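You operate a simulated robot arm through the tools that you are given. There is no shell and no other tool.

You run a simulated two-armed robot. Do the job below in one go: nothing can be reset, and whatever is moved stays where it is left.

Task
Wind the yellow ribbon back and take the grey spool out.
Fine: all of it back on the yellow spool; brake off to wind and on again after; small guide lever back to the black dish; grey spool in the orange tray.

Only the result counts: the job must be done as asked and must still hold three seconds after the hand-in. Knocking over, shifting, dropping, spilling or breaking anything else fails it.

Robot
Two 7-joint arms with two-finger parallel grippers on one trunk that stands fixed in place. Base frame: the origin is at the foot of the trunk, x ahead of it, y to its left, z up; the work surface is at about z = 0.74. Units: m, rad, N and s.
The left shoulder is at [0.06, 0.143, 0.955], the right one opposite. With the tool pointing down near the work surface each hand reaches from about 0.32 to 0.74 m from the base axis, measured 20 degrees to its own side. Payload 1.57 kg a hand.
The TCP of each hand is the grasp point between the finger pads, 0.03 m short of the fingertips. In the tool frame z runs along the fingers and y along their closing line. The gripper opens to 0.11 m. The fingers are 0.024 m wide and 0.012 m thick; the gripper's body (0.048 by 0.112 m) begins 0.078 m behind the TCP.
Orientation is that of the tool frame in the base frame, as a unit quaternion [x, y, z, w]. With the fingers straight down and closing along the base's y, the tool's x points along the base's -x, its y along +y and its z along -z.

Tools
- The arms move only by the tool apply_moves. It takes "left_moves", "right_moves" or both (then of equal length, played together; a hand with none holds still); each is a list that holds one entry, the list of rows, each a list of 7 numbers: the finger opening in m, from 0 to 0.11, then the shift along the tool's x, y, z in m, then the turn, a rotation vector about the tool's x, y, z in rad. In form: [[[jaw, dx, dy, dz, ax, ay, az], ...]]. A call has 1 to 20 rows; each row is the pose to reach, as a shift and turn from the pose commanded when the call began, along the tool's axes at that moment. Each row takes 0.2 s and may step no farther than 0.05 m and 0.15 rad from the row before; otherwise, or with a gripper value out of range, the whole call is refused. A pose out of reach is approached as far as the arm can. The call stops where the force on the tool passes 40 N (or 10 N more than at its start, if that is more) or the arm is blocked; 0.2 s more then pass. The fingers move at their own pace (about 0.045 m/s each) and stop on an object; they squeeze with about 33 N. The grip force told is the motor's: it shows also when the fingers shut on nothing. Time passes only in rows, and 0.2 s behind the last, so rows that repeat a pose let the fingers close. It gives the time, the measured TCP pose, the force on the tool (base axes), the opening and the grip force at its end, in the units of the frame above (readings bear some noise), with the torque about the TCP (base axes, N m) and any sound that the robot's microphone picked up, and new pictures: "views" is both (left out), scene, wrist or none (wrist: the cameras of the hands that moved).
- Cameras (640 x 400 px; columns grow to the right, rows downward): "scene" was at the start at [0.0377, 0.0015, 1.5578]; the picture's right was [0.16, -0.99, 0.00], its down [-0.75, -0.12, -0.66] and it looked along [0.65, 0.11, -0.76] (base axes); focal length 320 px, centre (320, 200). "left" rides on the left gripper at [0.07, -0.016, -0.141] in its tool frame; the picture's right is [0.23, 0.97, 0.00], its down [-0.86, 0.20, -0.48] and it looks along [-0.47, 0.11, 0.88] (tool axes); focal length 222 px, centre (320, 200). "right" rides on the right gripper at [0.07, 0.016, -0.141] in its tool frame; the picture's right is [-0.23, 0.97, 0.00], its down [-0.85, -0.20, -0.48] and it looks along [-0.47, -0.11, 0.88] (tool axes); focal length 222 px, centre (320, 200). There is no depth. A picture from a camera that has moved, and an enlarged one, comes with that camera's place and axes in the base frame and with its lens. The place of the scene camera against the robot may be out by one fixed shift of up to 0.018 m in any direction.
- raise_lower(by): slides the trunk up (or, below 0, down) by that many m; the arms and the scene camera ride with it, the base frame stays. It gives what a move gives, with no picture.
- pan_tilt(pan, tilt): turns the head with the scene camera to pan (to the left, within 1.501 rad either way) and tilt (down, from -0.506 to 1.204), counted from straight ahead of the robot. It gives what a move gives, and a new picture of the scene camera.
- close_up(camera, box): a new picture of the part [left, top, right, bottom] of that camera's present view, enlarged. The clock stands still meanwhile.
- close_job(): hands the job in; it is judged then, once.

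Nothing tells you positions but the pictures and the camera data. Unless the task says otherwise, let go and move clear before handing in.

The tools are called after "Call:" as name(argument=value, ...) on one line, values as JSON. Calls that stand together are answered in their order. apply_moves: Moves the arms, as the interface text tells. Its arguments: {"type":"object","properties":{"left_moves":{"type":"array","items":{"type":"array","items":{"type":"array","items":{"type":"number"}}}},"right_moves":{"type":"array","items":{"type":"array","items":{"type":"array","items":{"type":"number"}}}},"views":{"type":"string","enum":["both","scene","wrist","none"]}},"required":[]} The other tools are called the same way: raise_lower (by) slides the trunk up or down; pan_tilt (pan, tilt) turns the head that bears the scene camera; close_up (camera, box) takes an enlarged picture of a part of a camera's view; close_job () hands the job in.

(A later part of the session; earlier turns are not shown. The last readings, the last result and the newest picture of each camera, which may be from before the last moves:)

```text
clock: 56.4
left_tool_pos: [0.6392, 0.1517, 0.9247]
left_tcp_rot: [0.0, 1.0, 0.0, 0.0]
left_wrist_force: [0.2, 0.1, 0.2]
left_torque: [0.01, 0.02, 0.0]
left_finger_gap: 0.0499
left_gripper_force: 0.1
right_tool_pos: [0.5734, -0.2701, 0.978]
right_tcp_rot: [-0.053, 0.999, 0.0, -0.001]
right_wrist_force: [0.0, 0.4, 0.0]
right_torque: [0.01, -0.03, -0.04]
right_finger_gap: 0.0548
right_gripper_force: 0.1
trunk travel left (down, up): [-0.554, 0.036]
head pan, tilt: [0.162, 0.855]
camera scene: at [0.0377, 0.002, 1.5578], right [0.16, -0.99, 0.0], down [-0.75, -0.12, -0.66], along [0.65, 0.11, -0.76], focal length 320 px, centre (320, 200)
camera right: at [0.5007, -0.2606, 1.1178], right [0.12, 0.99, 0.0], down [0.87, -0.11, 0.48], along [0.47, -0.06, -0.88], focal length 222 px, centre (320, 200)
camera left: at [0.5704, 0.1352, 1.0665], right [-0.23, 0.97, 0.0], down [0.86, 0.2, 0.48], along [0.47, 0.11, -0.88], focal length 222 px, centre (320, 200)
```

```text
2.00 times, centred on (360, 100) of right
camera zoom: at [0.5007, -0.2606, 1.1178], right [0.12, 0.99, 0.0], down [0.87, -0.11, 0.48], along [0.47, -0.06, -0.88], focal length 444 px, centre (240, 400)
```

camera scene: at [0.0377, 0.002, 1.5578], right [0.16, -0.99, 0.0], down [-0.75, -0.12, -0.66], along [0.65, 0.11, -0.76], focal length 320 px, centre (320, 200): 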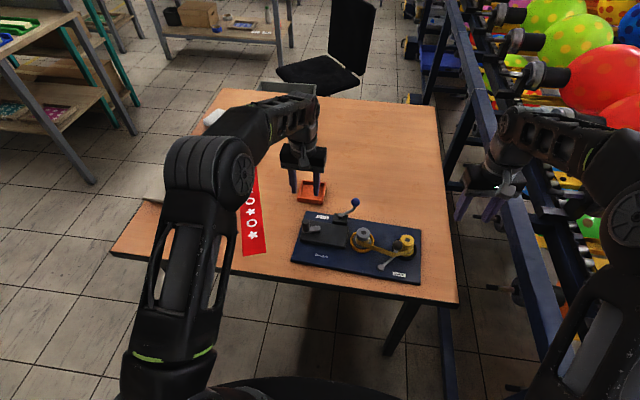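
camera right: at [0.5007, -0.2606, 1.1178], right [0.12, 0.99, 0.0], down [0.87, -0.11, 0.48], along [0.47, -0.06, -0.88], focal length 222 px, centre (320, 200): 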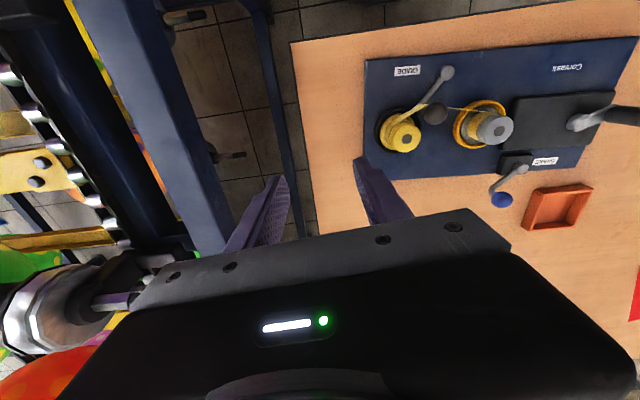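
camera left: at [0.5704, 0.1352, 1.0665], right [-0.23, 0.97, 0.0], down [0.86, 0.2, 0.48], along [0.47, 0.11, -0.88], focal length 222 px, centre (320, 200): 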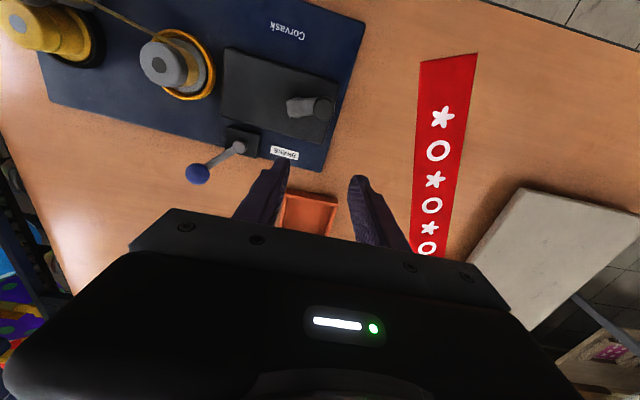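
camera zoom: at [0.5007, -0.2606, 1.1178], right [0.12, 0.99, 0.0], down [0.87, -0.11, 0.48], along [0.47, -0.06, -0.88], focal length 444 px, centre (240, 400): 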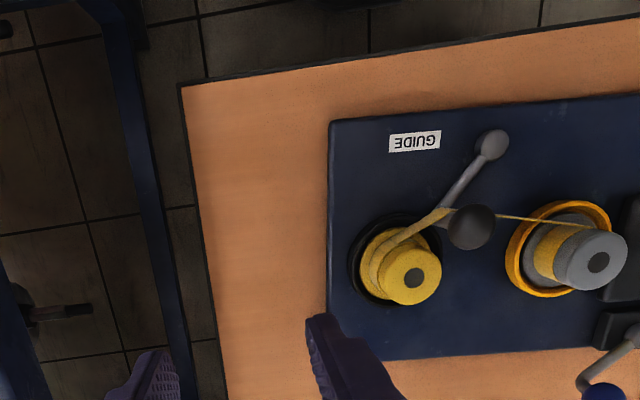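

The board has slid and turned slightly, by about 1–2.5 cm and 4°. I'll restore it when the pushing is done. For now, these are reference close-ups of both spools from the stationary right camera.

Call:
close_up(camera="right", box=[370, 95, 450, 155])

Call:
close_up(camera="right", box=[445, 90, 525, 150])

Call:
close_up(camera="left", box=[220, 60, 420, 210])

Call:
close_up(camera="scene", box=[290, 200, 370, 250])

```text
6.67 times, centred on (410, 125) of right
camera zoom: at [0.5007, -0.2606, 1.1178], right [0.12, 0.99, 0.0], down [0.87, -0.11, 0.48], along [0.47, -0.06, -0.88], focal length 1481 px, centre (-280, 700)
```

zoom: 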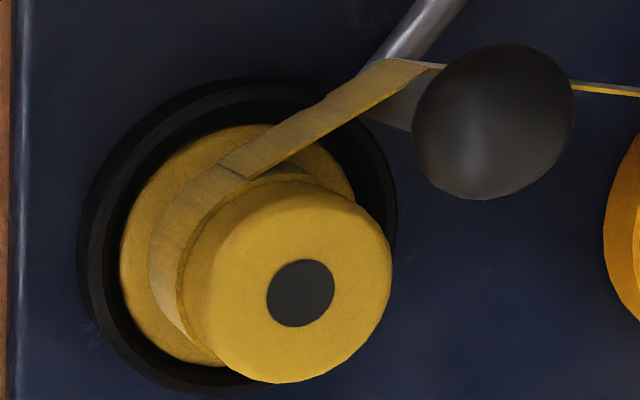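

```text
6.67 times, centred on (485, 120) of right
camera zoom: at [0.5007, -0.2606, 1.1178], right [0.12, 0.99, 0.0], down [0.87, -0.11, 0.48], along [0.47, -0.06, -0.88], focal length 1481 px, centre (-780, 733)
```

zoom: 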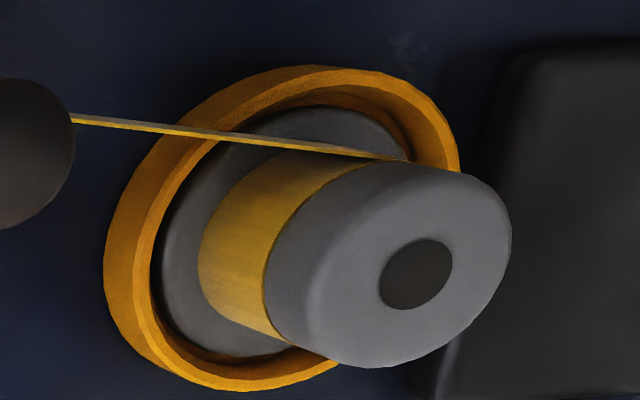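

```text
2.67 times, centred on (320, 135) of left
camera zoom: at [0.5704, 0.1352, 1.0665], right [-0.23, 0.97, 0.0], down [0.86, 0.2, 0.48], along [0.47, 0.11, -0.88], focal length 592 px, centre (320, 373)
```

zoom: 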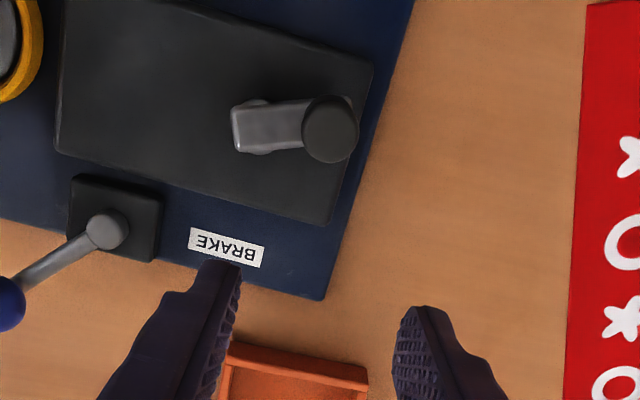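

```text
8.00 times, centred on (330, 225) of scene
camera zoom: at [0.0377, 0.002, 1.5578], right [0.16, -0.99, 0.0], down [-0.75, -0.12, -0.66], along [0.65, 0.11, -0.76], focal length 2561 px, centre (240, 0)
```

zoom: 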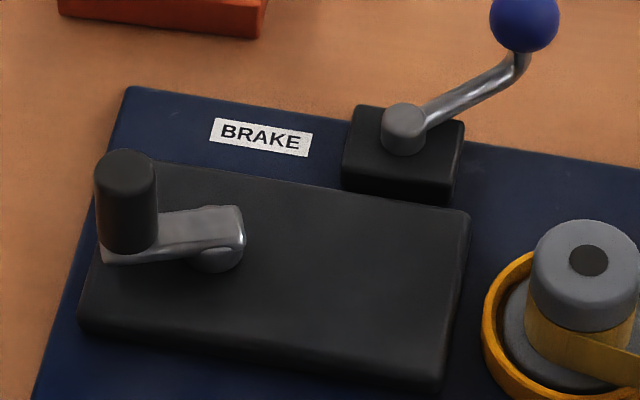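

Now I can compare precisely. The wrap geometry says both spools must turn counter-clockwise to wind onto yellow. I'll regrip the crank handle at about (0.602, 0.147).

Call:
apply_moves(left_moves=[[[0.05, 0.02, -0.002, 0.01, 0, 0, 0], [0.05, 0.037, -0.005, 0.03, 0, 0, 0], [0.05, 0.037, -0.005, 0.07, 0, 0, 0], [0.05, 0.037, -0.005, 0.107, 0, 0, 0], [0.015, 0.037, -0.005, 0.107, 0, 0, 0], [0.015, 0.037, -0.005, 0.107, 0, 0, 0], [0.015, 0.037, -0.005, 0.107, 0, 0, 0]]], views="none")

Call:
close_up(camera="left", box=[220, 60, 420, 210])

Call:
close_up(camera="scene", box=[290, 200, 370, 250])

```text
clock: 58.0
left_tool_pos: [0.6019, 0.1461, 0.8169]
left_tcp_rot: [0.001, 1.0, -0.001, 0.001]
left_wrist_force: [2.5, -12.2, -0.6]
left_torque: [-0.04, -0.35, 0.05]
left_finger_gap: 0.0222
left_gripper_force: 21.3
right_tool_pos: [0.5722, -0.2708, 0.9764]
right_tcp_rot: [-0.052, 0.999, 0.001, 0.0]
right_wrist_force: [-0.3, -0.6, 0.4]
right_torque: [0.02, 0.0, -0.01]
right_finger_gap: 0.0551
right_gripper_force: 0.0
trunk travel left (down, up): [-0.554, 0.036]
head pan, tilt: [0.162, 0.855]
```

```text
2.67 times, centred on (320, 135) of left
camera zoom: at [0.5329, 0.1295, 0.959], right [-0.23, 0.97, 0.0], down [0.85, 0.2, 0.48], along [0.47, 0.11, -0.88], focal length 592 px, centre (320, 373)
```

zoom: 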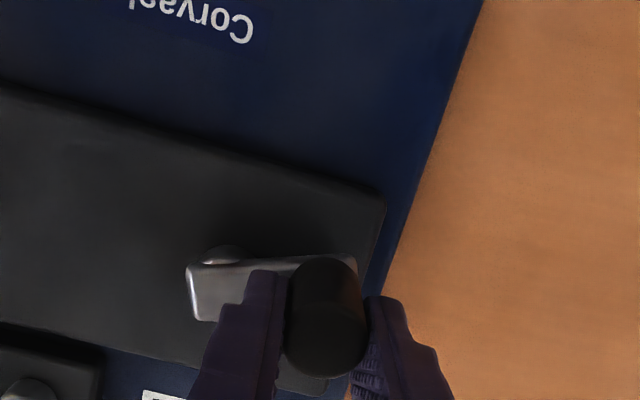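

```text
8.00 times, centred on (330, 225) of scene
camera zoom: at [0.0385, -0.0001, 1.5577], right [0.16, -0.99, 0.0], down [-0.75, -0.12, -0.66], along [0.65, 0.11, -0.76], focal length 2561 px, centre (240, 0)
```

zoom: 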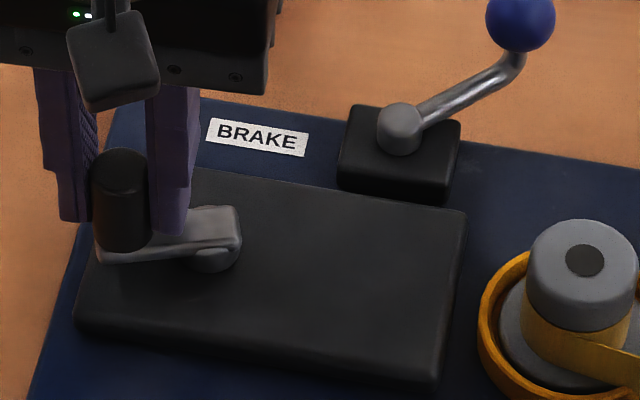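

Call:
apply_moves(left_moves=[[[0.015, 0.0019, -0.0025, 0, 0, 0, 0], [0.015, 0.0097, -0.005, 0, 0, 0, 0], [0.015, 0.0187, -0.0112, 0, 0, 0, 0], [0.015, 0.0249, -0.0202, 0, 0, 0, 0]]], views="none")

```text
clock: 59.0
left_tool_pos: [0.5811, 0.127, 0.8178]
left_tcp_rot: [-0.001, 1.0, 0.001, 0.003]
left_wrist_force: [13.7, -6.0, 7.6]
left_torque: [0.04, 0.54, 0.04]
left_finger_gap: 0.0218
left_gripper_force: 32.8
right_tool_pos: [0.5737, -0.2703, 0.9765]
right_tcp_rot: [-0.053, 0.999, 0.0, 0.0]
right_wrist_force: [0.4, -0.9, -0.4]
right_torque: [-0.02, 0.02, 0.0]
right_finger_gap: 0.0551
right_gripper_force: 0.0
trunk travel left (down, up): [-0.554, 0.036]
head pan, tilt: [0.162, 0.855]
```

Call:
apply_moves(left_moves=[[[0.015, -0.001, -0.004, 0, 0, 0, 0], [0.015, 0.001, -0.0108, 0, 0, 0, 0], [0.015, 0.0, -0.0218, 0, 0, 0, 0], [0.015, -0.0046, -0.0317, 0, 0, 0, 0], [0.015, -0.0124, -0.0395, 0, 0, 0, 0]]], views="none")

```text
clock: 60.2
left_tool_pos: [0.5924, 0.089, 0.8173]
left_tcp_rot: [-0.001, 1.0, 0.001, 0.0]
left_wrist_force: [4.3, 6.7, 7.2]
left_torque: [0.02, -0.21, -0.06]
left_finger_gap: 0.0218
left_gripper_force: 33.0
right_tool_pos: [0.5714, -0.268, 0.9766]
right_tcp_rot: [-0.054, 0.999, 0.0, 0.0]
right_wrist_force: [0.5, 0.2, 0.7]
right_torque: [0.01, -0.01, 0.01]
right_finger_gap: 0.055
right_gripper_force: 0.1
trunk travel left (down, up): [-0.554, 0.036]
head pan, tilt: [0.162, 0.855]
```

Call:
apply_moves(left_moves=[[[0.015, -0.0104, -0.0035, -0.001, 0, 0, 0], [0.015, -0.0213, -0.0045, -0.001, 0, 0, 0], [0.015, -0.0319, -0.0016, -0.001, 0, 0, 0], [0.015, -0.0409, 0.0046, -0.001, 0, 0, 0], [0.015, -0.0471, 0.0136, -0.001, 0, 0, 0], [0.015, -0.05, 0.0242, -0.001, 0, 0, 0]]], views="none")

```text
clock: 61.6
left_tool_pos: [0.6428, 0.1106, 0.8181]
left_tcp_rot: [0.001, 1.0, 0.0, -0.002]
left_wrist_force: [-12.1, 1.5, -0.5]
left_torque: [-0.03, 0.63, -0.01]
left_finger_gap: 0.022
left_gripper_force: 32.5
right_tool_pos: [0.572, -0.2699, 0.978]
right_tcp_rot: [-0.053, 0.999, 0.0, 0.0]
right_wrist_force: [-0.5, 1.2, 0.2]
right_torque: [0.01, -0.03, 0.0]
right_finger_gap: 0.0549
right_gripper_force: 0.0
trunk travel left (down, up): [-0.554, 0.036]
head pan, tilt: [0.162, 0.855]
```

Call:
apply_moves(left_moves=[[[0.015, 0.0011, 0.005, 0, 0, 0, 0], [0.015, 0.0016, 0.0105, 0, 0, 0, 0], [0.015, 0.0054, 0.0209, 0, 0, 0, 0], [0.015, 0.0125, 0.0294, 0, 0, 0, 0], [0.015, 0.022, 0.0349, 0, 0, 0, 0], [0.015, 0.0329, 0.0368, 0, 0, 0, 0]]], views="none")

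Call:
close_up(camera="right", box=[370, 95, 450, 155])

Call:
close_up(camera="right", box=[445, 90, 525, 150])

Call:
close_up(camera="scene", box=[280, 170, 440, 280])

```text
clock: 63.0
left_tool_pos: [0.61, 0.1459, 0.8186]
left_tcp_rot: [0.0, 1.0, -0.001, 0.0]
left_wrist_force: [-1.1, 0.8, 0.8]
left_torque: [-0.03, -0.86, -0.02]
left_finger_gap: 0.022
left_gripper_force: 32.8
right_tool_pos: [0.5735, -0.2702, 0.9766]
right_tcp_rot: [-0.053, 0.999, 0.0, 0.001]
right_wrist_force: [-0.4, -0.3, 1.1]
right_torque: [0.01, 0.02, 0.02]
right_finger_gap: 0.0551
right_gripper_force: 0.0
trunk travel left (down, up): [-0.554, 0.036]
head pan, tilt: [0.162, 0.855]
```

```text
6.67 times, centred on (410, 125) of right
camera zoom: at [0.5011, -0.2607, 1.1175], right [0.12, 0.99, 0.0], down [0.87, -0.11, 0.48], along [0.47, -0.06, -0.88], focal length 1481 px, centre (-280, 700)
```

zoom: 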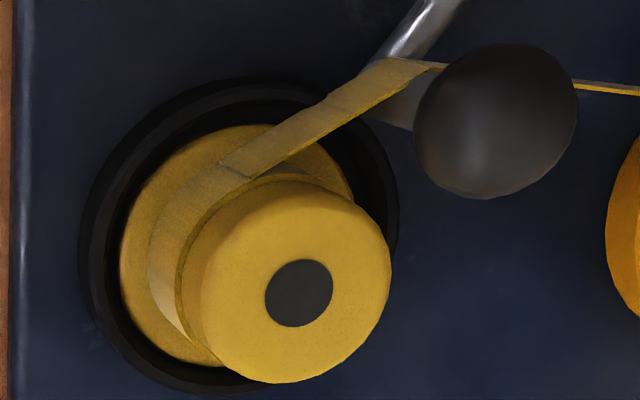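

```text
6.67 times, centred on (485, 120) of right
camera zoom: at [0.5011, -0.2607, 1.1175], right [0.12, 0.99, 0.0], down [0.87, -0.11, 0.48], along [0.47, -0.06, -0.88], focal length 1481 px, centre (-780, 733)
```

zoom: 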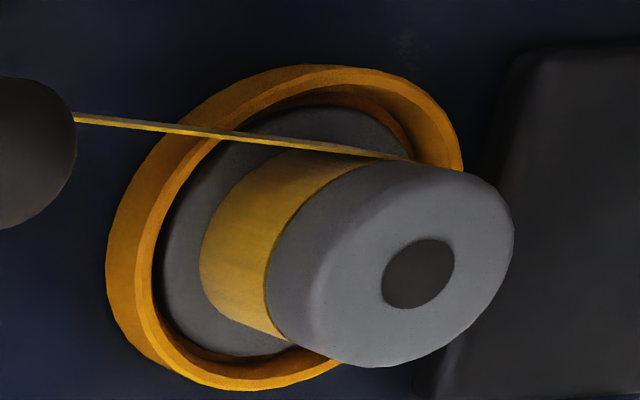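

```text
3.64 times, centred on (360, 225) of scene
camera zoom: at [0.0386, 0.0019, 1.5578], right [0.16, -0.99, 0.0], down [-0.75, -0.12, -0.66], along [0.65, 0.11, -0.76], focal length 1164 px, centre (174, 109)
```

zoom: 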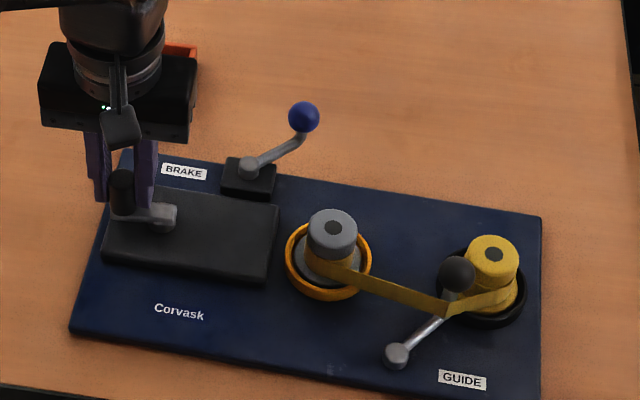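

The forces are near zero with this circle, so I'll do a full counter-clockwise turn in one call.

Call:
apply_moves(left_moves=[[[0.015, 0.0108, -0.0021, 0, 0, 0, 0], [0.015, 0.0203, -0.0078, 0, 0, 0, 0], [0.015, 0.0272, -0.0164, 0, 0, 0, 0], [0.015, 0.0309, -0.0268, 0, 0, 0, 0], [0.015, 0.0307, -0.0379, 0, 0, 0, 0], [0.015, 0.0267, -0.0482, 0, 0, 0, 0], [0.015, 0.0195, -0.0565, 0, 0, 0, 0], [0.015, 0.0098, -0.0619, 0, 0, 0, 0], [0.015, -0.0011, -0.0636, 0, 0, 0, 0], [0.015, -0.0119, -0.0615, 0, 0, 0, 0], [0.015, -0.0214, -0.0558, 0, 0, 0, 0], [0.015, -0.0284, -0.0472, 0, 0, 0, 0], [0.015, -0.032, -0.0368, 0, 0, 0, 0], [0.015, -0.0318, -0.0257, 0, 0, 0, 0], [0.015, -0.0279, -0.0154, 0, 0, 0, 0], [0.015, -0.0206, -0.0071, 0, 0, 0, 0], [0.015, -0.0109, -0.0017, 0, 0, 0, 0], [0.015, 0, 0, 0, 0, 0, 0]]], views="none")

Call:
close_up(camera="right", box=[370, 95, 450, 155])

Call:
close_up(camera="right", box=[445, 90, 525, 150])

Call:
close_up(camera="scene", box=[280, 170, 440, 280])

```text
clock: 66.8
left_tool_pos: [0.6094, 0.1477, 0.818]
left_tcp_rot: [0.001, 1.0, 0.0, -0.001]
left_wrist_force: [-1.2, 1.7, -0.7]
left_torque: [-0.06, 0.22, -0.02]
left_finger_gap: 0.0222
left_gripper_force: 33.1
right_tool_pos: [0.5726, -0.2688, 0.9761]
right_tcp_rot: [-0.054, 0.999, 0.001, 0.0]
right_wrist_force: [-0.4, 0.4, 0.5]
right_torque: [0.02, -0.01, -0.03]
right_finger_gap: 0.0551
right_gripper_force: 0.1
trunk travel left (down, up): [-0.554, 0.036]
head pan, tilt: [0.162, 0.855]
```

```text
6.67 times, centred on (410, 125) of right
camera zoom: at [0.5012, -0.2605, 1.1175], right [0.12, 0.99, 0.0], down [0.87, -0.11, 0.48], along [0.47, -0.06, -0.88], focal length 1481 px, centre (-280, 700)
```

zoom: 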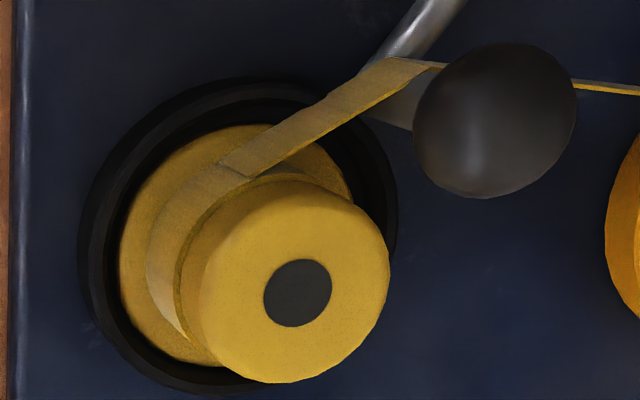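

```text
6.67 times, centred on (485, 120) of right
camera zoom: at [0.5012, -0.2605, 1.1175], right [0.12, 0.99, 0.0], down [0.87, -0.11, 0.48], along [0.47, -0.06, -0.88], focal length 1481 px, centre (-780, 733)
```

zoom: 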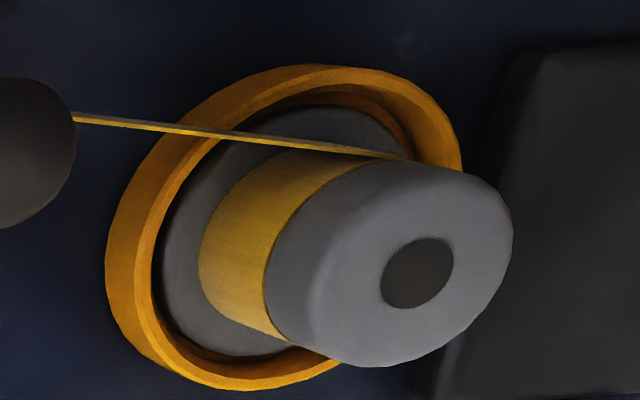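

```text
3.64 times, centred on (360, 225) of scene
camera zoom: at [0.0388, 0.0021, 1.5578], right [0.16, -0.99, 0.0], down [-0.75, -0.12, -0.66], along [0.65, 0.11, -0.76], focal length 1164 px, centre (174, 109)
```

zoom: 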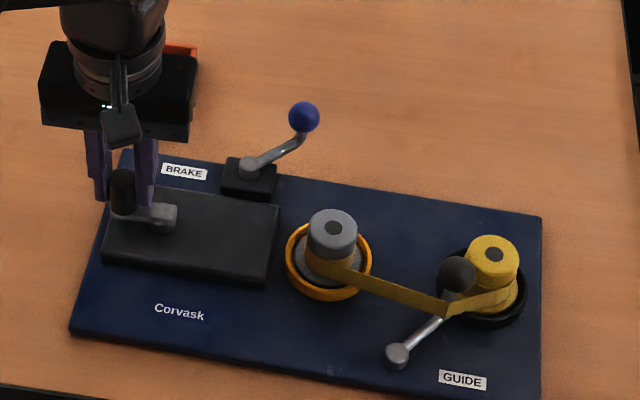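

Both wraps look about the same radius, so the ribbon is thin and any change per turn would be tiny. I'll take much higher zooms as references before turning further.

Call:
close_up(camera="right", box=[380, 118, 400, 133])

Call:
close_up(camera="right", box=[462, 125, 482, 140])

Call:
close_up(camera="scene", box=[354, 225, 374, 240])

```text
16.00 times, centred on (390, 126) of right
camera zoom: at [0.5012, -0.2605, 1.1175], right [0.12, 0.99, 0.0], down [0.87, -0.11, 0.48], along [0.47, -0.06, -0.88], focal length 3554 px, centre (-800, 1392)
```

zoom: 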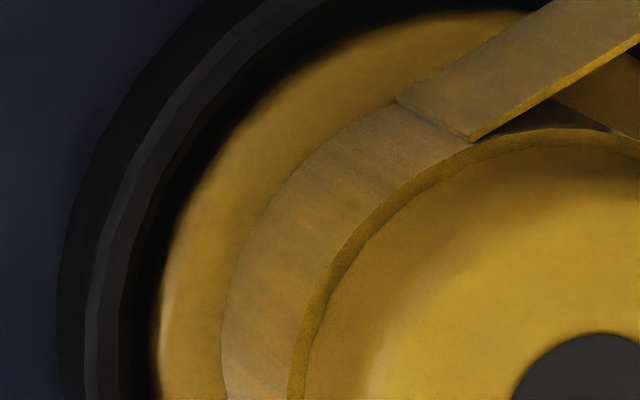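

```text
16.00 times, centred on (472, 132) of right
camera zoom: at [0.5012, -0.2605, 1.1175], right [0.12, 0.99, 0.0], down [0.87, -0.11, 0.48], along [0.47, -0.06, -0.88], focal length 3554 px, centre (-2112, 1280)
```

zoom: 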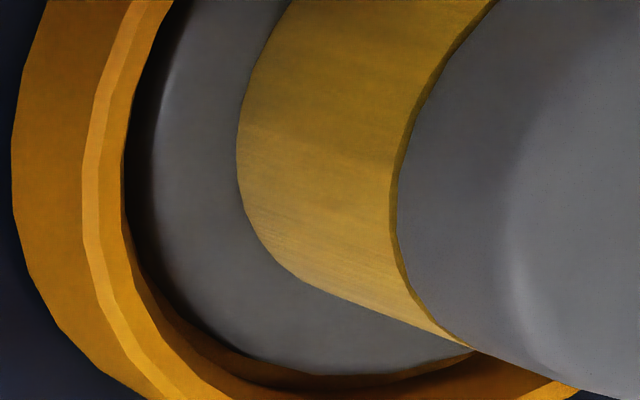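

```text
16.00 times, centred on (364, 232) of scene
camera zoom: at [0.0388, 0.0021, 1.5578], right [0.16, -0.99, 0.0], down [-0.75, -0.12, -0.66], along [0.65, 0.11, -0.76], focal length 5122 px, centre (-384, -320)
```

zoom: 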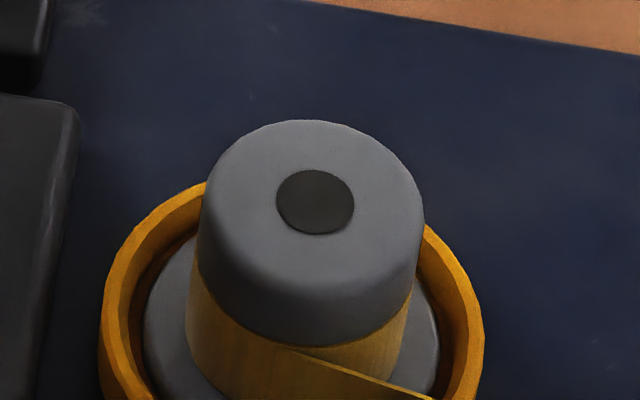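

At 16× a narrow strip of wrap shows beyond each cap rim, about 1 mm on yellow and 0.7 mm on grey, which I can compare. I'll do another counter-clockwise turn.

Call:
apply_moves(left_moves=[[[0.015, 0.0108, -0.0021, 0, 0, 0, 0], [0.015, 0.0203, -0.0078, 0, 0, 0, 0], [0.015, 0.0272, -0.0164, 0, 0, 0, 0], [0.015, 0.0309, -0.0268, 0, 0, 0, 0], [0.015, 0.0307, -0.0379, 0, 0, 0, 0], [0.015, 0.0267, -0.0482, 0, 0, 0, 0], [0.015, 0.0195, -0.0565, 0, 0, 0, 0], [0.015, 0.0098, -0.0619, 0, 0, 0, 0], [0.015, -0.0011, -0.0636, 0, 0, 0, 0], [0.015, -0.0119, -0.0615, 0, 0, 0, 0], [0.015, -0.0214, -0.0558, 0, 0, 0, 0], [0.015, -0.0284, -0.0472, 0, 0, 0, 0], [0.015, -0.032, -0.0368, 0, 0, 0, 0], [0.015, -0.0318, -0.0257, 0, 0, 0, 0], [0.015, -0.0279, -0.0154, 0, 0, 0, 0], [0.015, -0.0206, -0.0071, 0, 0, 0, 0], [0.015, -0.0109, -0.0017, 0, 0, 0, 0], [0.015, 0, 0, 0, 0, 0, 0]]], views="none")

Call:
close_up(camera="right", box=[380, 118, 400, 133])

Call:
close_up(camera="right", box=[462, 125, 482, 140])

Call:
close_up(camera="scene", box=[354, 225, 374, 240])

```text
clock: 70.6
left_tool_pos: [0.6102, 0.1469, 0.8186]
left_tcp_rot: [-0.001, 1.0, 0.0, 0.001]
left_wrist_force: [10.7, -4.8, -1.0]
left_torque: [-0.09, -1.0, -0.02]
left_finger_gap: 0.022
left_gripper_force: 33.2
right_tool_pos: [0.5747, -0.2707, 0.9768]
right_tcp_rot: [-0.053, 0.999, 0.0, -0.001]
right_wrist_force: [-0.1, -1.2, 0.8]
right_torque: [-0.03, 0.01, 0.01]
right_finger_gap: 0.0549
right_gripper_force: 0.1
trunk travel left (down, up): [-0.554, 0.036]
head pan, tilt: [0.162, 0.855]
```

```text
16.00 times, centred on (390, 126) of right
camera zoom: at [0.5017, -0.2615, 1.1171], right [0.12, 0.99, 0.0], down [0.87, -0.11, 0.48], along [0.47, -0.06, -0.88], focal length 3554 px, centre (-800, 1392)
```

zoom: 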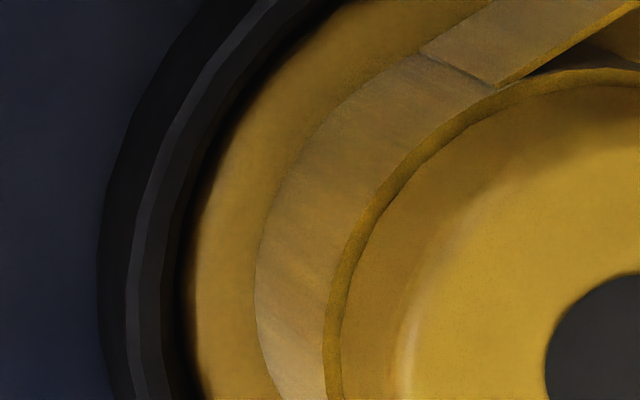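

```text
16.00 times, centred on (472, 132) of right
camera zoom: at [0.5017, -0.2615, 1.1171], right [0.12, 0.99, 0.0], down [0.87, -0.11, 0.48], along [0.47, -0.06, -0.88], focal length 3554 px, centre (-2112, 1280)
```

zoom: 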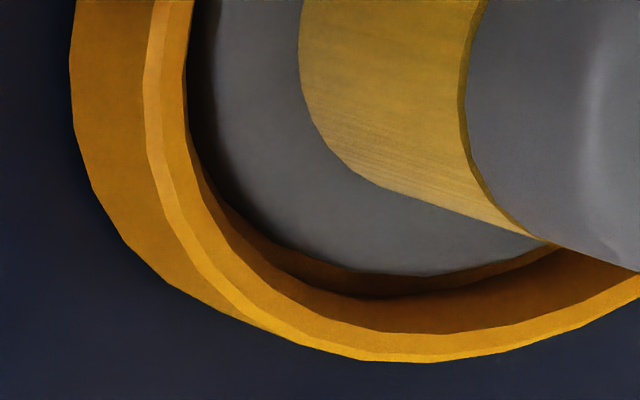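

```text
16.00 times, centred on (364, 232) of scene
camera zoom: at [0.0394, 0.0009, 1.5578], right [0.16, -0.99, 0.0], down [-0.75, -0.12, -0.65], along [0.65, 0.11, -0.76], focal length 5122 px, centre (-384, -320)
```

zoom: 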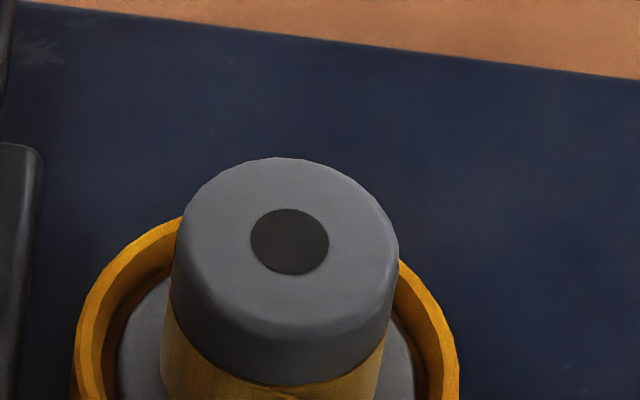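

The strip on the yellow spool has grown and the one on grey has shrunk, so counter-clockwise does wind onto yellow. The view has shifted though, so I'll check the whole scene.

Call:
close_up(camera="scene", box=[280, 170, 440, 280])

Call:
close_up(camera="scene", box=[290, 200, 370, 250])

Call:
close_up(camera="left", box=[220, 60, 420, 210])

```text
3.64 times, centred on (360, 225) of scene
camera zoom: at [0.0394, 0.0009, 1.5578], right [0.16, -0.99, 0.0], down [-0.75, -0.12, -0.65], along [0.65, 0.11, -0.76], focal length 1164 px, centre (174, 109)
```

zoom: 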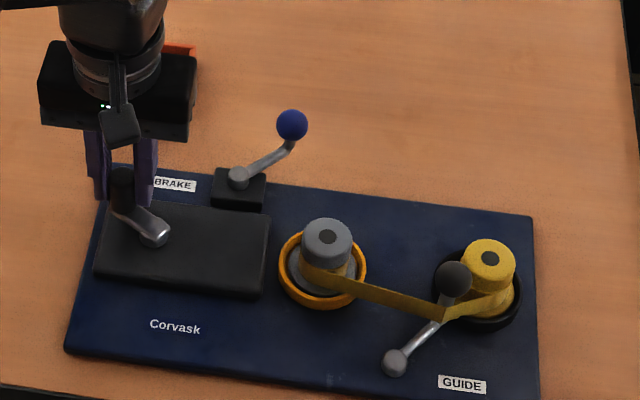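

```text
8.00 times, centred on (330, 225) of scene
camera zoom: at [0.0394, 0.0009, 1.5578], right [0.16, -0.99, 0.0], down [-0.75, -0.12, -0.65], along [0.65, 0.11, -0.76], focal length 2561 px, centre (240, 0)
```

zoom: 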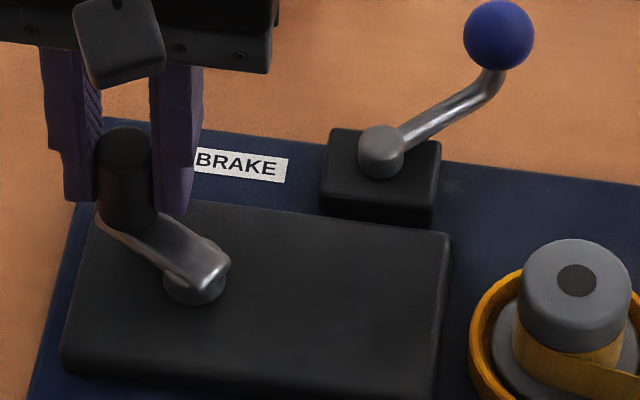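

```text
2.67 times, centred on (320, 135) of left
camera zoom: at [0.5416, 0.1301, 0.96], right [-0.23, 0.97, 0.0], down [0.85, 0.2, 0.48], along [0.47, 0.11, -0.88], focal length 592 px, centre (320, 373)
```

zoom: 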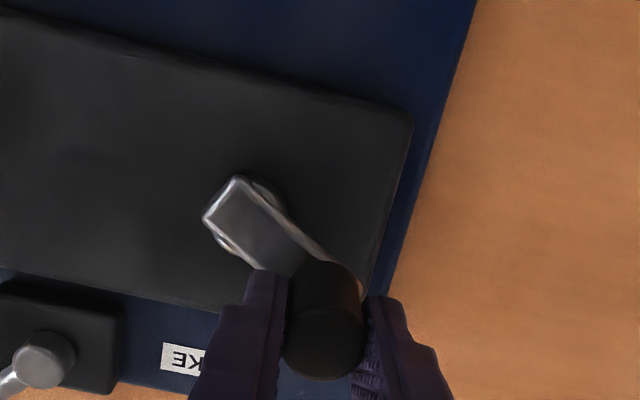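

The crank hit a hard end stop counter-clockwise at about 50° (1.85 turns from the start), and my hand then dragged the board. The earlier slip happened at the same angle. So clockwise is the way to go. To keep the board from sliding, I'll press the right hand's closed fingers onto its bare front strip as a clamp. First I bring it above that spot.

Call:
apply_moves(right_moves=[[[0.03, 0.006, 0.04, 0.0, 0, 0, 0.02], [0.0, 0.012, 0.08, 0.0, 0, 0, 0.04], [0.0, 0.018, 0.12, 0.01, 0, 0, 0.06], [0.0, 0.024, 0.16, 0.025, 0, 0, 0.08], [0.0, 0.03, 0.2, 0.05, 0, 0, 0.1], [0.0, 0.0335, 0.2348, 0.077, 0, 0, 0.105], [0.0, 0.0335, 0.2348, 0.1, 0, 0, 0.105]]], left_moves=[[[0.015, -0.0015, -0.001, 0, 0, 0, 0], [0.015, -0.0015, -0.001, 0, 0, 0, 0], [0.015, -0.0015, -0.001, 0, 0, 0, 0], [0.015, -0.0015, -0.001, 0, 0, 0, 0], [0.015, -0.0015, -0.001, 0, 0, 0, 0], [0.015, -0.0015, -0.001, 0, 0, 0, 0], [0.015, -0.0015, -0.001, 0, 0, 0, 0]]])

Call:
close_up(camera="scene", box=[280, 170, 440, 280])

Call:
close_up(camera="right", box=[160, 40, 480, 240])

```text
clock: 72.2
left_tool_pos: [0.6104, 0.1467, 0.8189]
left_tcp_rot: [-0.001, 1.0, 0.0, -0.001]
left_wrist_force: [2.4, -2.9, 0.0]
left_torque: [0.06, 0.29, 0.03]
left_finger_gap: 0.022
left_gripper_force: 33.4
right_tool_pos: [0.5158, -0.0394, 0.8737]
right_tcp_rot: [0.0, 1.0, 0.001, 0.0]
right_wrist_force: [0.3, 0.3, -0.7]
right_torque: [-0.02, -0.03, -0.04]
right_finger_gap: 0.0002
right_gripper_force: 22.0
trunk travel left (down, up): [-0.554, 0.036]
head pan, tilt: [0.162, 0.855]
camera scene: at [0.0387, 0.0013, 1.5578], right [0.16, -0.99, 0.0], down [-0.75, -0.12, -0.66], along [0.65, 0.11, -0.76], focal length 320 px, centre (320, 200)
camera right: at [0.4446, -0.0236, 1.015], right [0.23, 0.97, 0.0], down [0.86, -0.2, 0.48], along [0.47, -0.11, -0.88], focal length 222 px, centre (320, 200)
camera left: at [0.542, 0.1298, 0.9602], right [-0.23, 0.97, 0.0], down [0.86, 0.2, 0.48], along [0.46, 0.11, -0.88], focal length 222 px, centre (320, 200)
```

scene: 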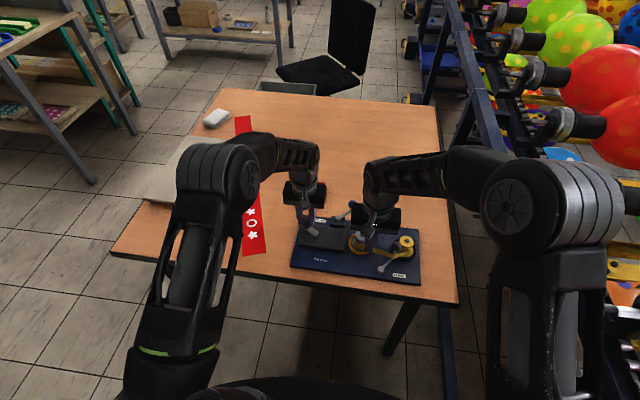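
right: 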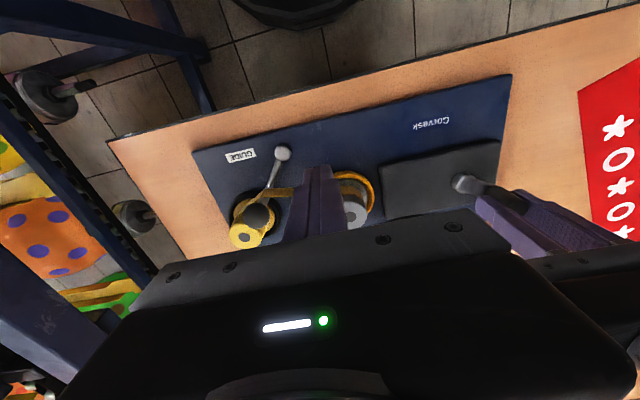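
left: 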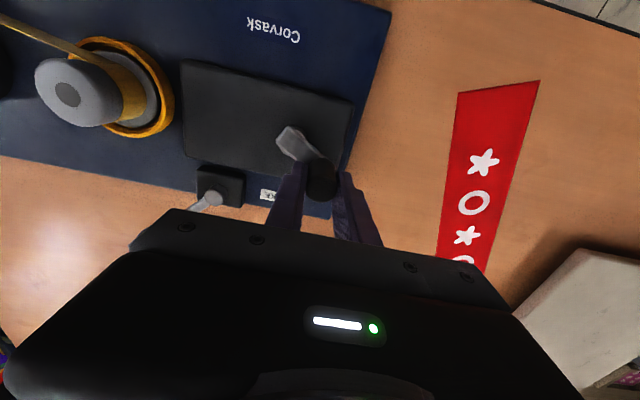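

```text
3.64 times, centred on (360, 225) of scene
camera zoom: at [0.0387, 0.0013, 1.5578], right [0.16, -0.99, 0.0], down [-0.75, -0.12, -0.66], along [0.65, 0.11, -0.76], focal length 1164 px, centre (174, 109)
```

zoom: 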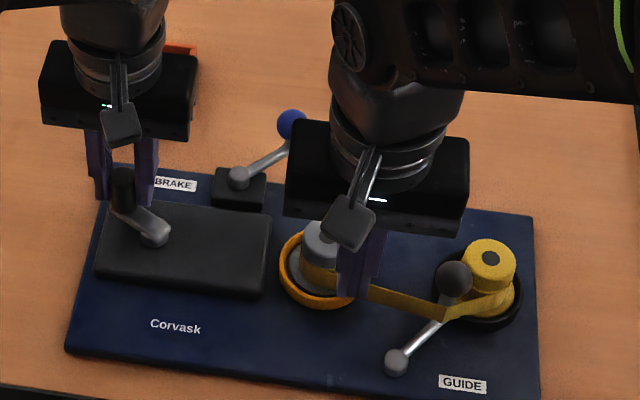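

```text
2.00 times, centred on (320, 140) of right
camera zoom: at [0.4446, -0.0236, 1.015], right [0.23, 0.97, 0.0], down [0.86, -0.2, 0.48], along [0.47, -0.11, -0.88], focal length 444 px, centre (320, 320)
```

zoom: 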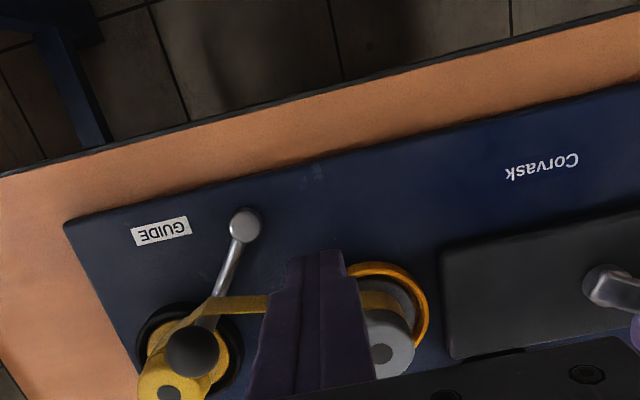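

The spot below the fingers is clear of ribbon, pivot and dish. I'll press down gently.

Call:
apply_moves(right_moves=[[[0, 0, 0, 0.04, 0, 0, 0], [0, 0, 0, 0.07, 0, 0, 0], [0, 0, 0, 0.08, 0, 0, 0], [0, 0, 0, 0.084, 0, 0, 0], [0, 0, 0, 0.088, 0, 0, 0]]], views="none")

```text
clock: 73.4
left_tool_pos: [0.6097, 0.1473, 0.8188]
left_tcp_rot: [0.0, 1.0, 0.0, -0.001]
left_wrist_force: [-2.0, -3.0, 0.6]
left_torque: [-0.09, 0.31, 0.04]
left_finger_gap: 0.0218
left_gripper_force: 33.2
right_tool_pos: [0.5144, -0.0377, 0.7874]
right_tcp_rot: [-0.001, 1.0, 0.0, -0.001]
right_wrist_force: [-0.8, -0.4, -0.4]
right_torque: [-0.02, 0.01, 0.03]
right_finger_gap: 0.0
right_gripper_force: 21.1
trunk travel left (down, up): [-0.554, 0.036]
head pan, tilt: [0.162, 0.855]
```

Call:
apply_moves(right_moves=[[[0, 0, 0, 0.002, 0, 0, 0], [0, 0, 0, 0.004, 0, 0, 0], [0, 0, 0, 0.006, 0, 0, 0]]], views="none")

```text
clock: 74.2
left_tool_pos: [0.6107, 0.146, 0.8192]
left_tcp_rot: [0.0, 1.0, 0.0, -0.001]
left_wrist_force: [-1.8, -2.5, 0.3]
left_torque: [-0.02, 0.69, -0.01]
left_finger_gap: 0.022
left_gripper_force: 32.9
right_tool_pos: [0.5159, -0.0381, 0.7834]
right_tcp_rot: [0.0, 1.0, 0.0, 0.001]
right_wrist_force: [-0.1, 0.5, -0.6]
right_torque: [0.02, 0.0, 0.02]
right_finger_gap: 0.0
right_gripper_force: 21.2
trunk travel left (down, up): [-0.554, 0.036]
head pan, tilt: [0.162, 0.855]
```

Call:
apply_moves(right_moves=[[[0, 0, 0, 0.002, 0, 0, 0], [0, 0, 0, 0.004, 0, 0, 0], [0, 0, 0, 0.006, 0, 0, 0]]], views="none")

```text
clock: 74.8
left_tool_pos: [0.6105, 0.1464, 0.8192]
left_tcp_rot: [-0.001, 1.0, 0.0, 0.001]
left_wrist_force: [0.6, -0.2, 3.4]
left_torque: [-0.06, 0.48, -0.01]
left_finger_gap: 0.022
left_gripper_force: 33.1
right_tool_pos: [0.5166, -0.0376, 0.7807]
right_tcp_rot: [-0.001, 1.0, 0.0, 0.001]
right_wrist_force: [-1.6, -1.4, 5.3]
right_torque: [-0.09, 0.13, -0.07]
right_finger_gap: 0.0003
right_gripper_force: 22.0
trunk travel left (down, up): [-0.554, 0.036]
head pan, tilt: [0.162, 0.855]
stopped in row 3 (right hand): the force on the tool passed its limit at 44 N (the readings are from after the stop); the commanded pose is now the measured one
```

Call:
apply_moves(right_moves=[[[0, 0, 0, 0.0008, 0, 0, 0], [0, 0, 0, 0.0015, 0, 0, 0]]], views="none")

```text
clock: 75.4
left_tool_pos: [0.6097, 0.147, 0.8185]
left_tcp_rot: [0.0, 1.0, 0.0, 0.002]
left_wrist_force: [7.0, -1.6, 0.0]
left_torque: [-0.14, 0.91, -0.02]
left_finger_gap: 0.0216
left_gripper_force: 32.8
right_tool_pos: [0.5159, -0.0375, 0.7808]
right_tcp_rot: [0.0, 1.0, 0.001, 0.002]
right_wrist_force: [-7.9, -2.9, 23.9]
right_torque: [-0.11, 0.49, 0.03]
right_finger_gap: 0.0
right_gripper_force: 21.2
trunk travel left (down, up): [-0.554, 0.036]
head pan, tilt: [0.162, 0.855]
```

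The board is clamped with about 24 N. Now I'll turn the crank clockwise, checking forces.

Call:
apply_moves(left_moves=[[[0.015, -0.004, -0.0035, 0, 0, 0, 0], [0.015, -0.0071, -0.0074, 0, 0, 0, 0], [0.015, -0.0115, -0.0163, 0, 0, 0, 0], [0.015, -0.0129, -0.0256, 0, 0, 0, 0], [0.015, -0.0113, -0.0354, 0, 0, 0, 0]]], views="none")

Call:
close_up(camera="right", box=[200, 60, 440, 210])

Call:
close_up(camera="scene", box=[280, 170, 440, 280])

```text
clock: 76.3
left_tool_pos: [0.6238, 0.1284, 0.8204]
left_tcp_rot: [-0.001, 1.0, 0.001, 0.005]
left_wrist_force: [0.4, 0.4, 4.3]
left_torque: [-0.15, 0.76, 0.01]
left_finger_gap: 0.0219
left_gripper_force: 33.5
right_tool_pos: [0.5162, -0.0381, 0.782]
right_tcp_rot: [-0.001, 1.0, 0.001, 0.001]
right_wrist_force: [-2.2, -0.2, 9.0]
right_torque: [-0.04, 0.21, -0.03]
right_finger_gap: 0.0001
right_gripper_force: 21.0
trunk travel left (down, up): [-0.554, 0.036]
head pan, tilt: [0.162, 0.855]
stopped in row 4 (right hand): the force on the tool passed its limit at 42 N (the readings are from after the stop); the commanded pose is now the measured one
```

```text
2.67 times, centred on (320, 135) of right
camera zoom: at [0.445, -0.0223, 0.9227], right [0.23, 0.97, 0.0], down [0.85, -0.2, 0.48], along [0.47, -0.11, -0.88], focal length 592 px, centre (320, 373)
```

zoom: 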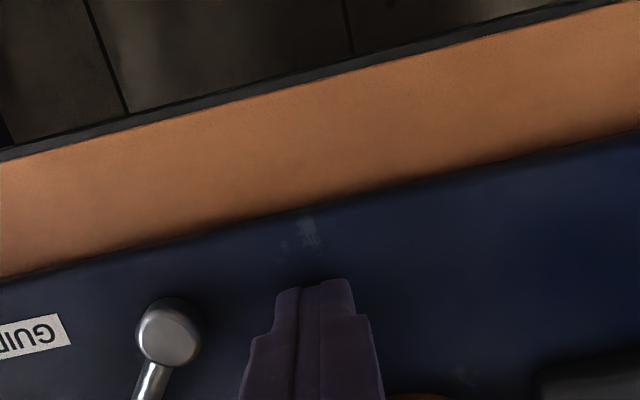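

```text
3.64 times, centred on (360, 225) of scene
camera zoom: at [0.0366, 0.0013, 1.5575], right [0.16, -0.99, 0.0], down [-0.74, -0.12, -0.66], along [0.65, 0.11, -0.75], focal length 1164 px, centre (174, 109)
```

zoom: 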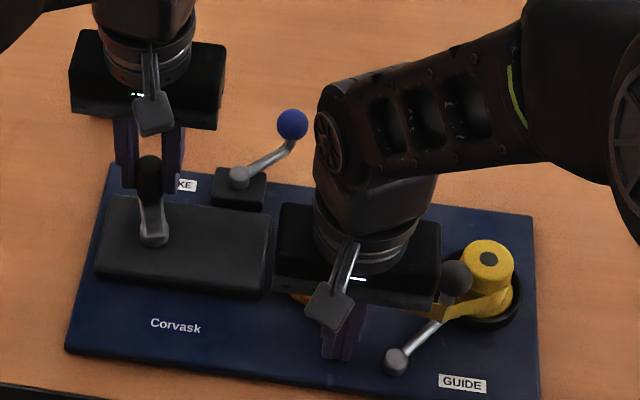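

The clamp trips the force limit through trunk flex, so I'll drop it and return the right hand to its viewing post while the left holds the crank.

Call:
apply_moves(right_moves=[[[0, 0, 0, -0.03, 0, 0, 0], [0, 0, 0, -0.07, 0, 0, 0], [0, 0, -0.02, -0.11, 0, 0, 0], [0, -0.01, -0.06, -0.13, 0, 0, -0.03], [0, -0.02, -0.1, -0.14, 0, 0, -0.06], [0, -0.03, -0.14, -0.15, 0, 0, -0.09], [0, -0.045, -0.185, -0.16, 0, 0, -0.12], [0, -0.057, -0.232, -0.17, 0, 0, -0.12], [0, -0.057, -0.232, -0.17, 0, 0, -0.12]]], views="none")

Call:
close_up(camera="right", box=[340, 60, 560, 180])

Call:
close_up(camera="scene", box=[280, 170, 440, 280])

```text
clock: 78.3
left_tool_pos: [0.6253, 0.1282, 0.82]
left_tcp_rot: [-0.001, 1.0, 0.002, 0.005]
left_wrist_force: [-0.9, -0.1, 10.5]
left_torque: [-0.51, -0.08, -0.01]
left_finger_gap: 0.0218
left_gripper_force: 32.7
right_tool_pos: [0.5748, -0.2708, 0.9508]
right_tcp_rot: [-0.061, 0.998, 0.0, 0.001]
right_wrist_force: [0.6, -0.1, 0.4]
right_torque: [-0.01, 0.0, 0.0]
right_finger_gap: 0.0001
right_gripper_force: 21.9
trunk travel left (down, up): [-0.554, 0.036]
head pan, tilt: [0.162, 0.855]
```

```text
2.91 times, centred on (450, 120) of right
camera zoom: at [0.5022, -0.2629, 1.0922], right [0.11, 0.99, 0.0], down [0.87, -0.09, 0.48], along [0.48, -0.05, -0.88], focal length 646 px, centre (-58, 433)
```

zoom: 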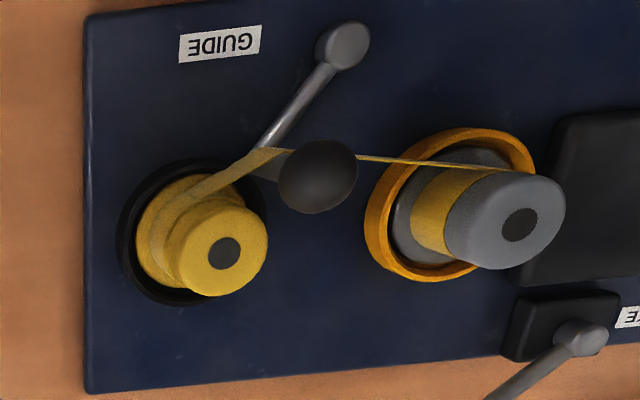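

```text
3.64 times, centred on (360, 225) of scene
camera zoom: at [0.0365, 0.0016, 1.5579], right [0.16, -0.99, 0.0], down [-0.74, -0.12, -0.66], along [0.65, 0.11, -0.75], focal length 1164 px, centre (174, 109)
```

zoom: 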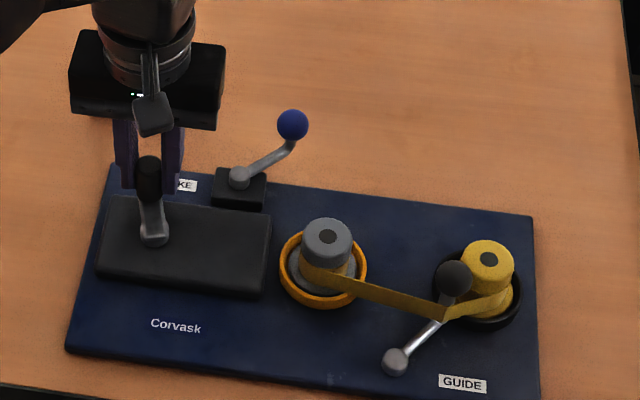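

Call:
close_up(camera="right", box=[386, 120, 416, 140])

Call:
close_up(camera="right", box=[476, 113, 506, 133])

Call:
close_up(camera="left", box=[220, 60, 420, 210])

```text
16.00 times, centred on (401, 130) of right
camera zoom: at [0.5022, -0.2629, 1.0922], right [0.11, 0.99, 0.0], down [0.87, -0.09, 0.48], along [0.48, -0.05, -0.88], focal length 3554 px, centre (-976, 1320)
```

zoom: 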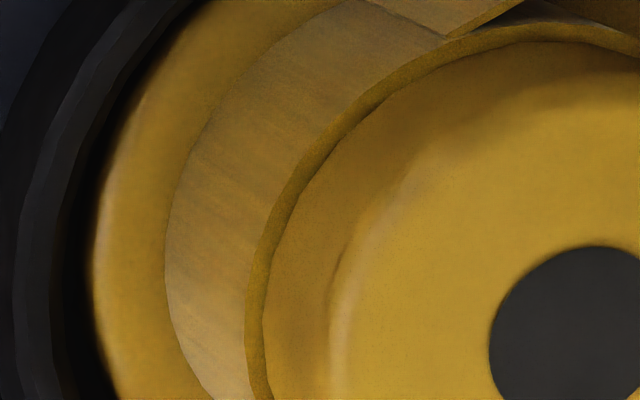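

```text
16.00 times, centred on (491, 123) of right
camera zoom: at [0.5022, -0.2629, 1.0922], right [0.11, 0.99, 0.0], down [0.87, -0.09, 0.48], along [0.48, -0.05, -0.88], focal length 3554 px, centre (-2416, 1432)
```

zoom: 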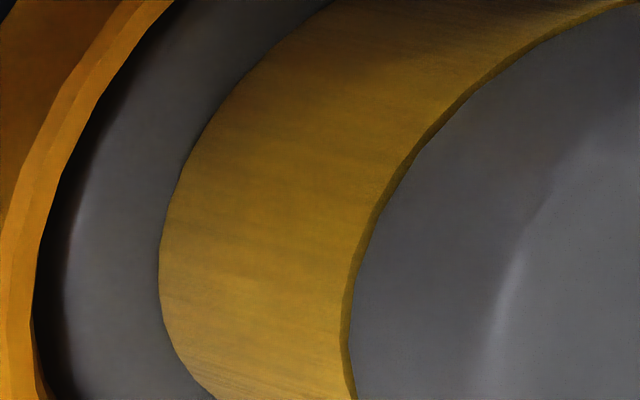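

```text
2.67 times, centred on (320, 135) of left
camera zoom: at [0.5546, 0.111, 0.9601], right [-0.23, 0.97, 0.0], down [0.85, 0.2, 0.49], along [0.47, 0.11, -0.87], focal length 592 px, centre (320, 373)
```

zoom: 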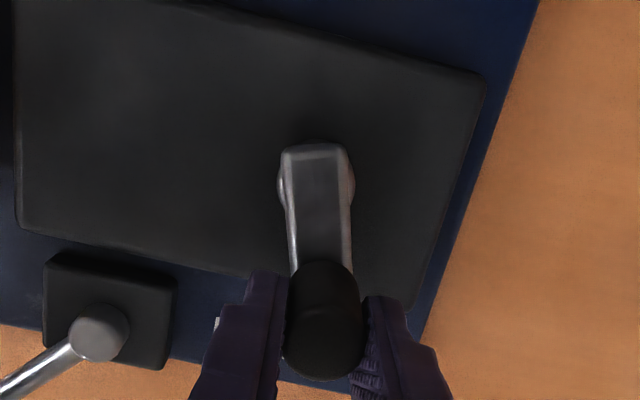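

Call:
apply_moves(left_moves=[[[0.015, -0.0013, -0.009, -0.0015, 0, 0, 0], [0.015, 0.0006, -0.0199, -0.0015, 0, 0, 0], [0.015, 0.0061, -0.0294, -0.0015, 0, 0, 0], [0.015, 0.0146, -0.0365, -0.0015, 0, 0, 0], [0.015, 0.025, -0.0403, -0.0015, 0, 0, 0]]], views="none")

```text
clock: 79.5
left_tool_pos: [0.6011, 0.0878, 0.8185]
left_tcp_rot: [-0.001, 1.0, 0.002, 0.003]
left_wrist_force: [-1.8, 3.4, -0.3]
left_torque: [-0.41, -0.42, -0.06]
left_finger_gap: 0.022
left_gripper_force: 33.2
right_tool_pos: [0.5752, -0.27, 0.9498]
right_tcp_rot: [-0.06, 0.998, 0.001, 0.001]
right_wrist_force: [-0.6, 0.2, 0.2]
right_torque: [-0.01, 0.01, -0.02]
right_finger_gap: 0.0001
right_gripper_force: 21.3
trunk travel left (down, up): [-0.554, 0.036]
head pan, tilt: [0.162, 0.855]
```

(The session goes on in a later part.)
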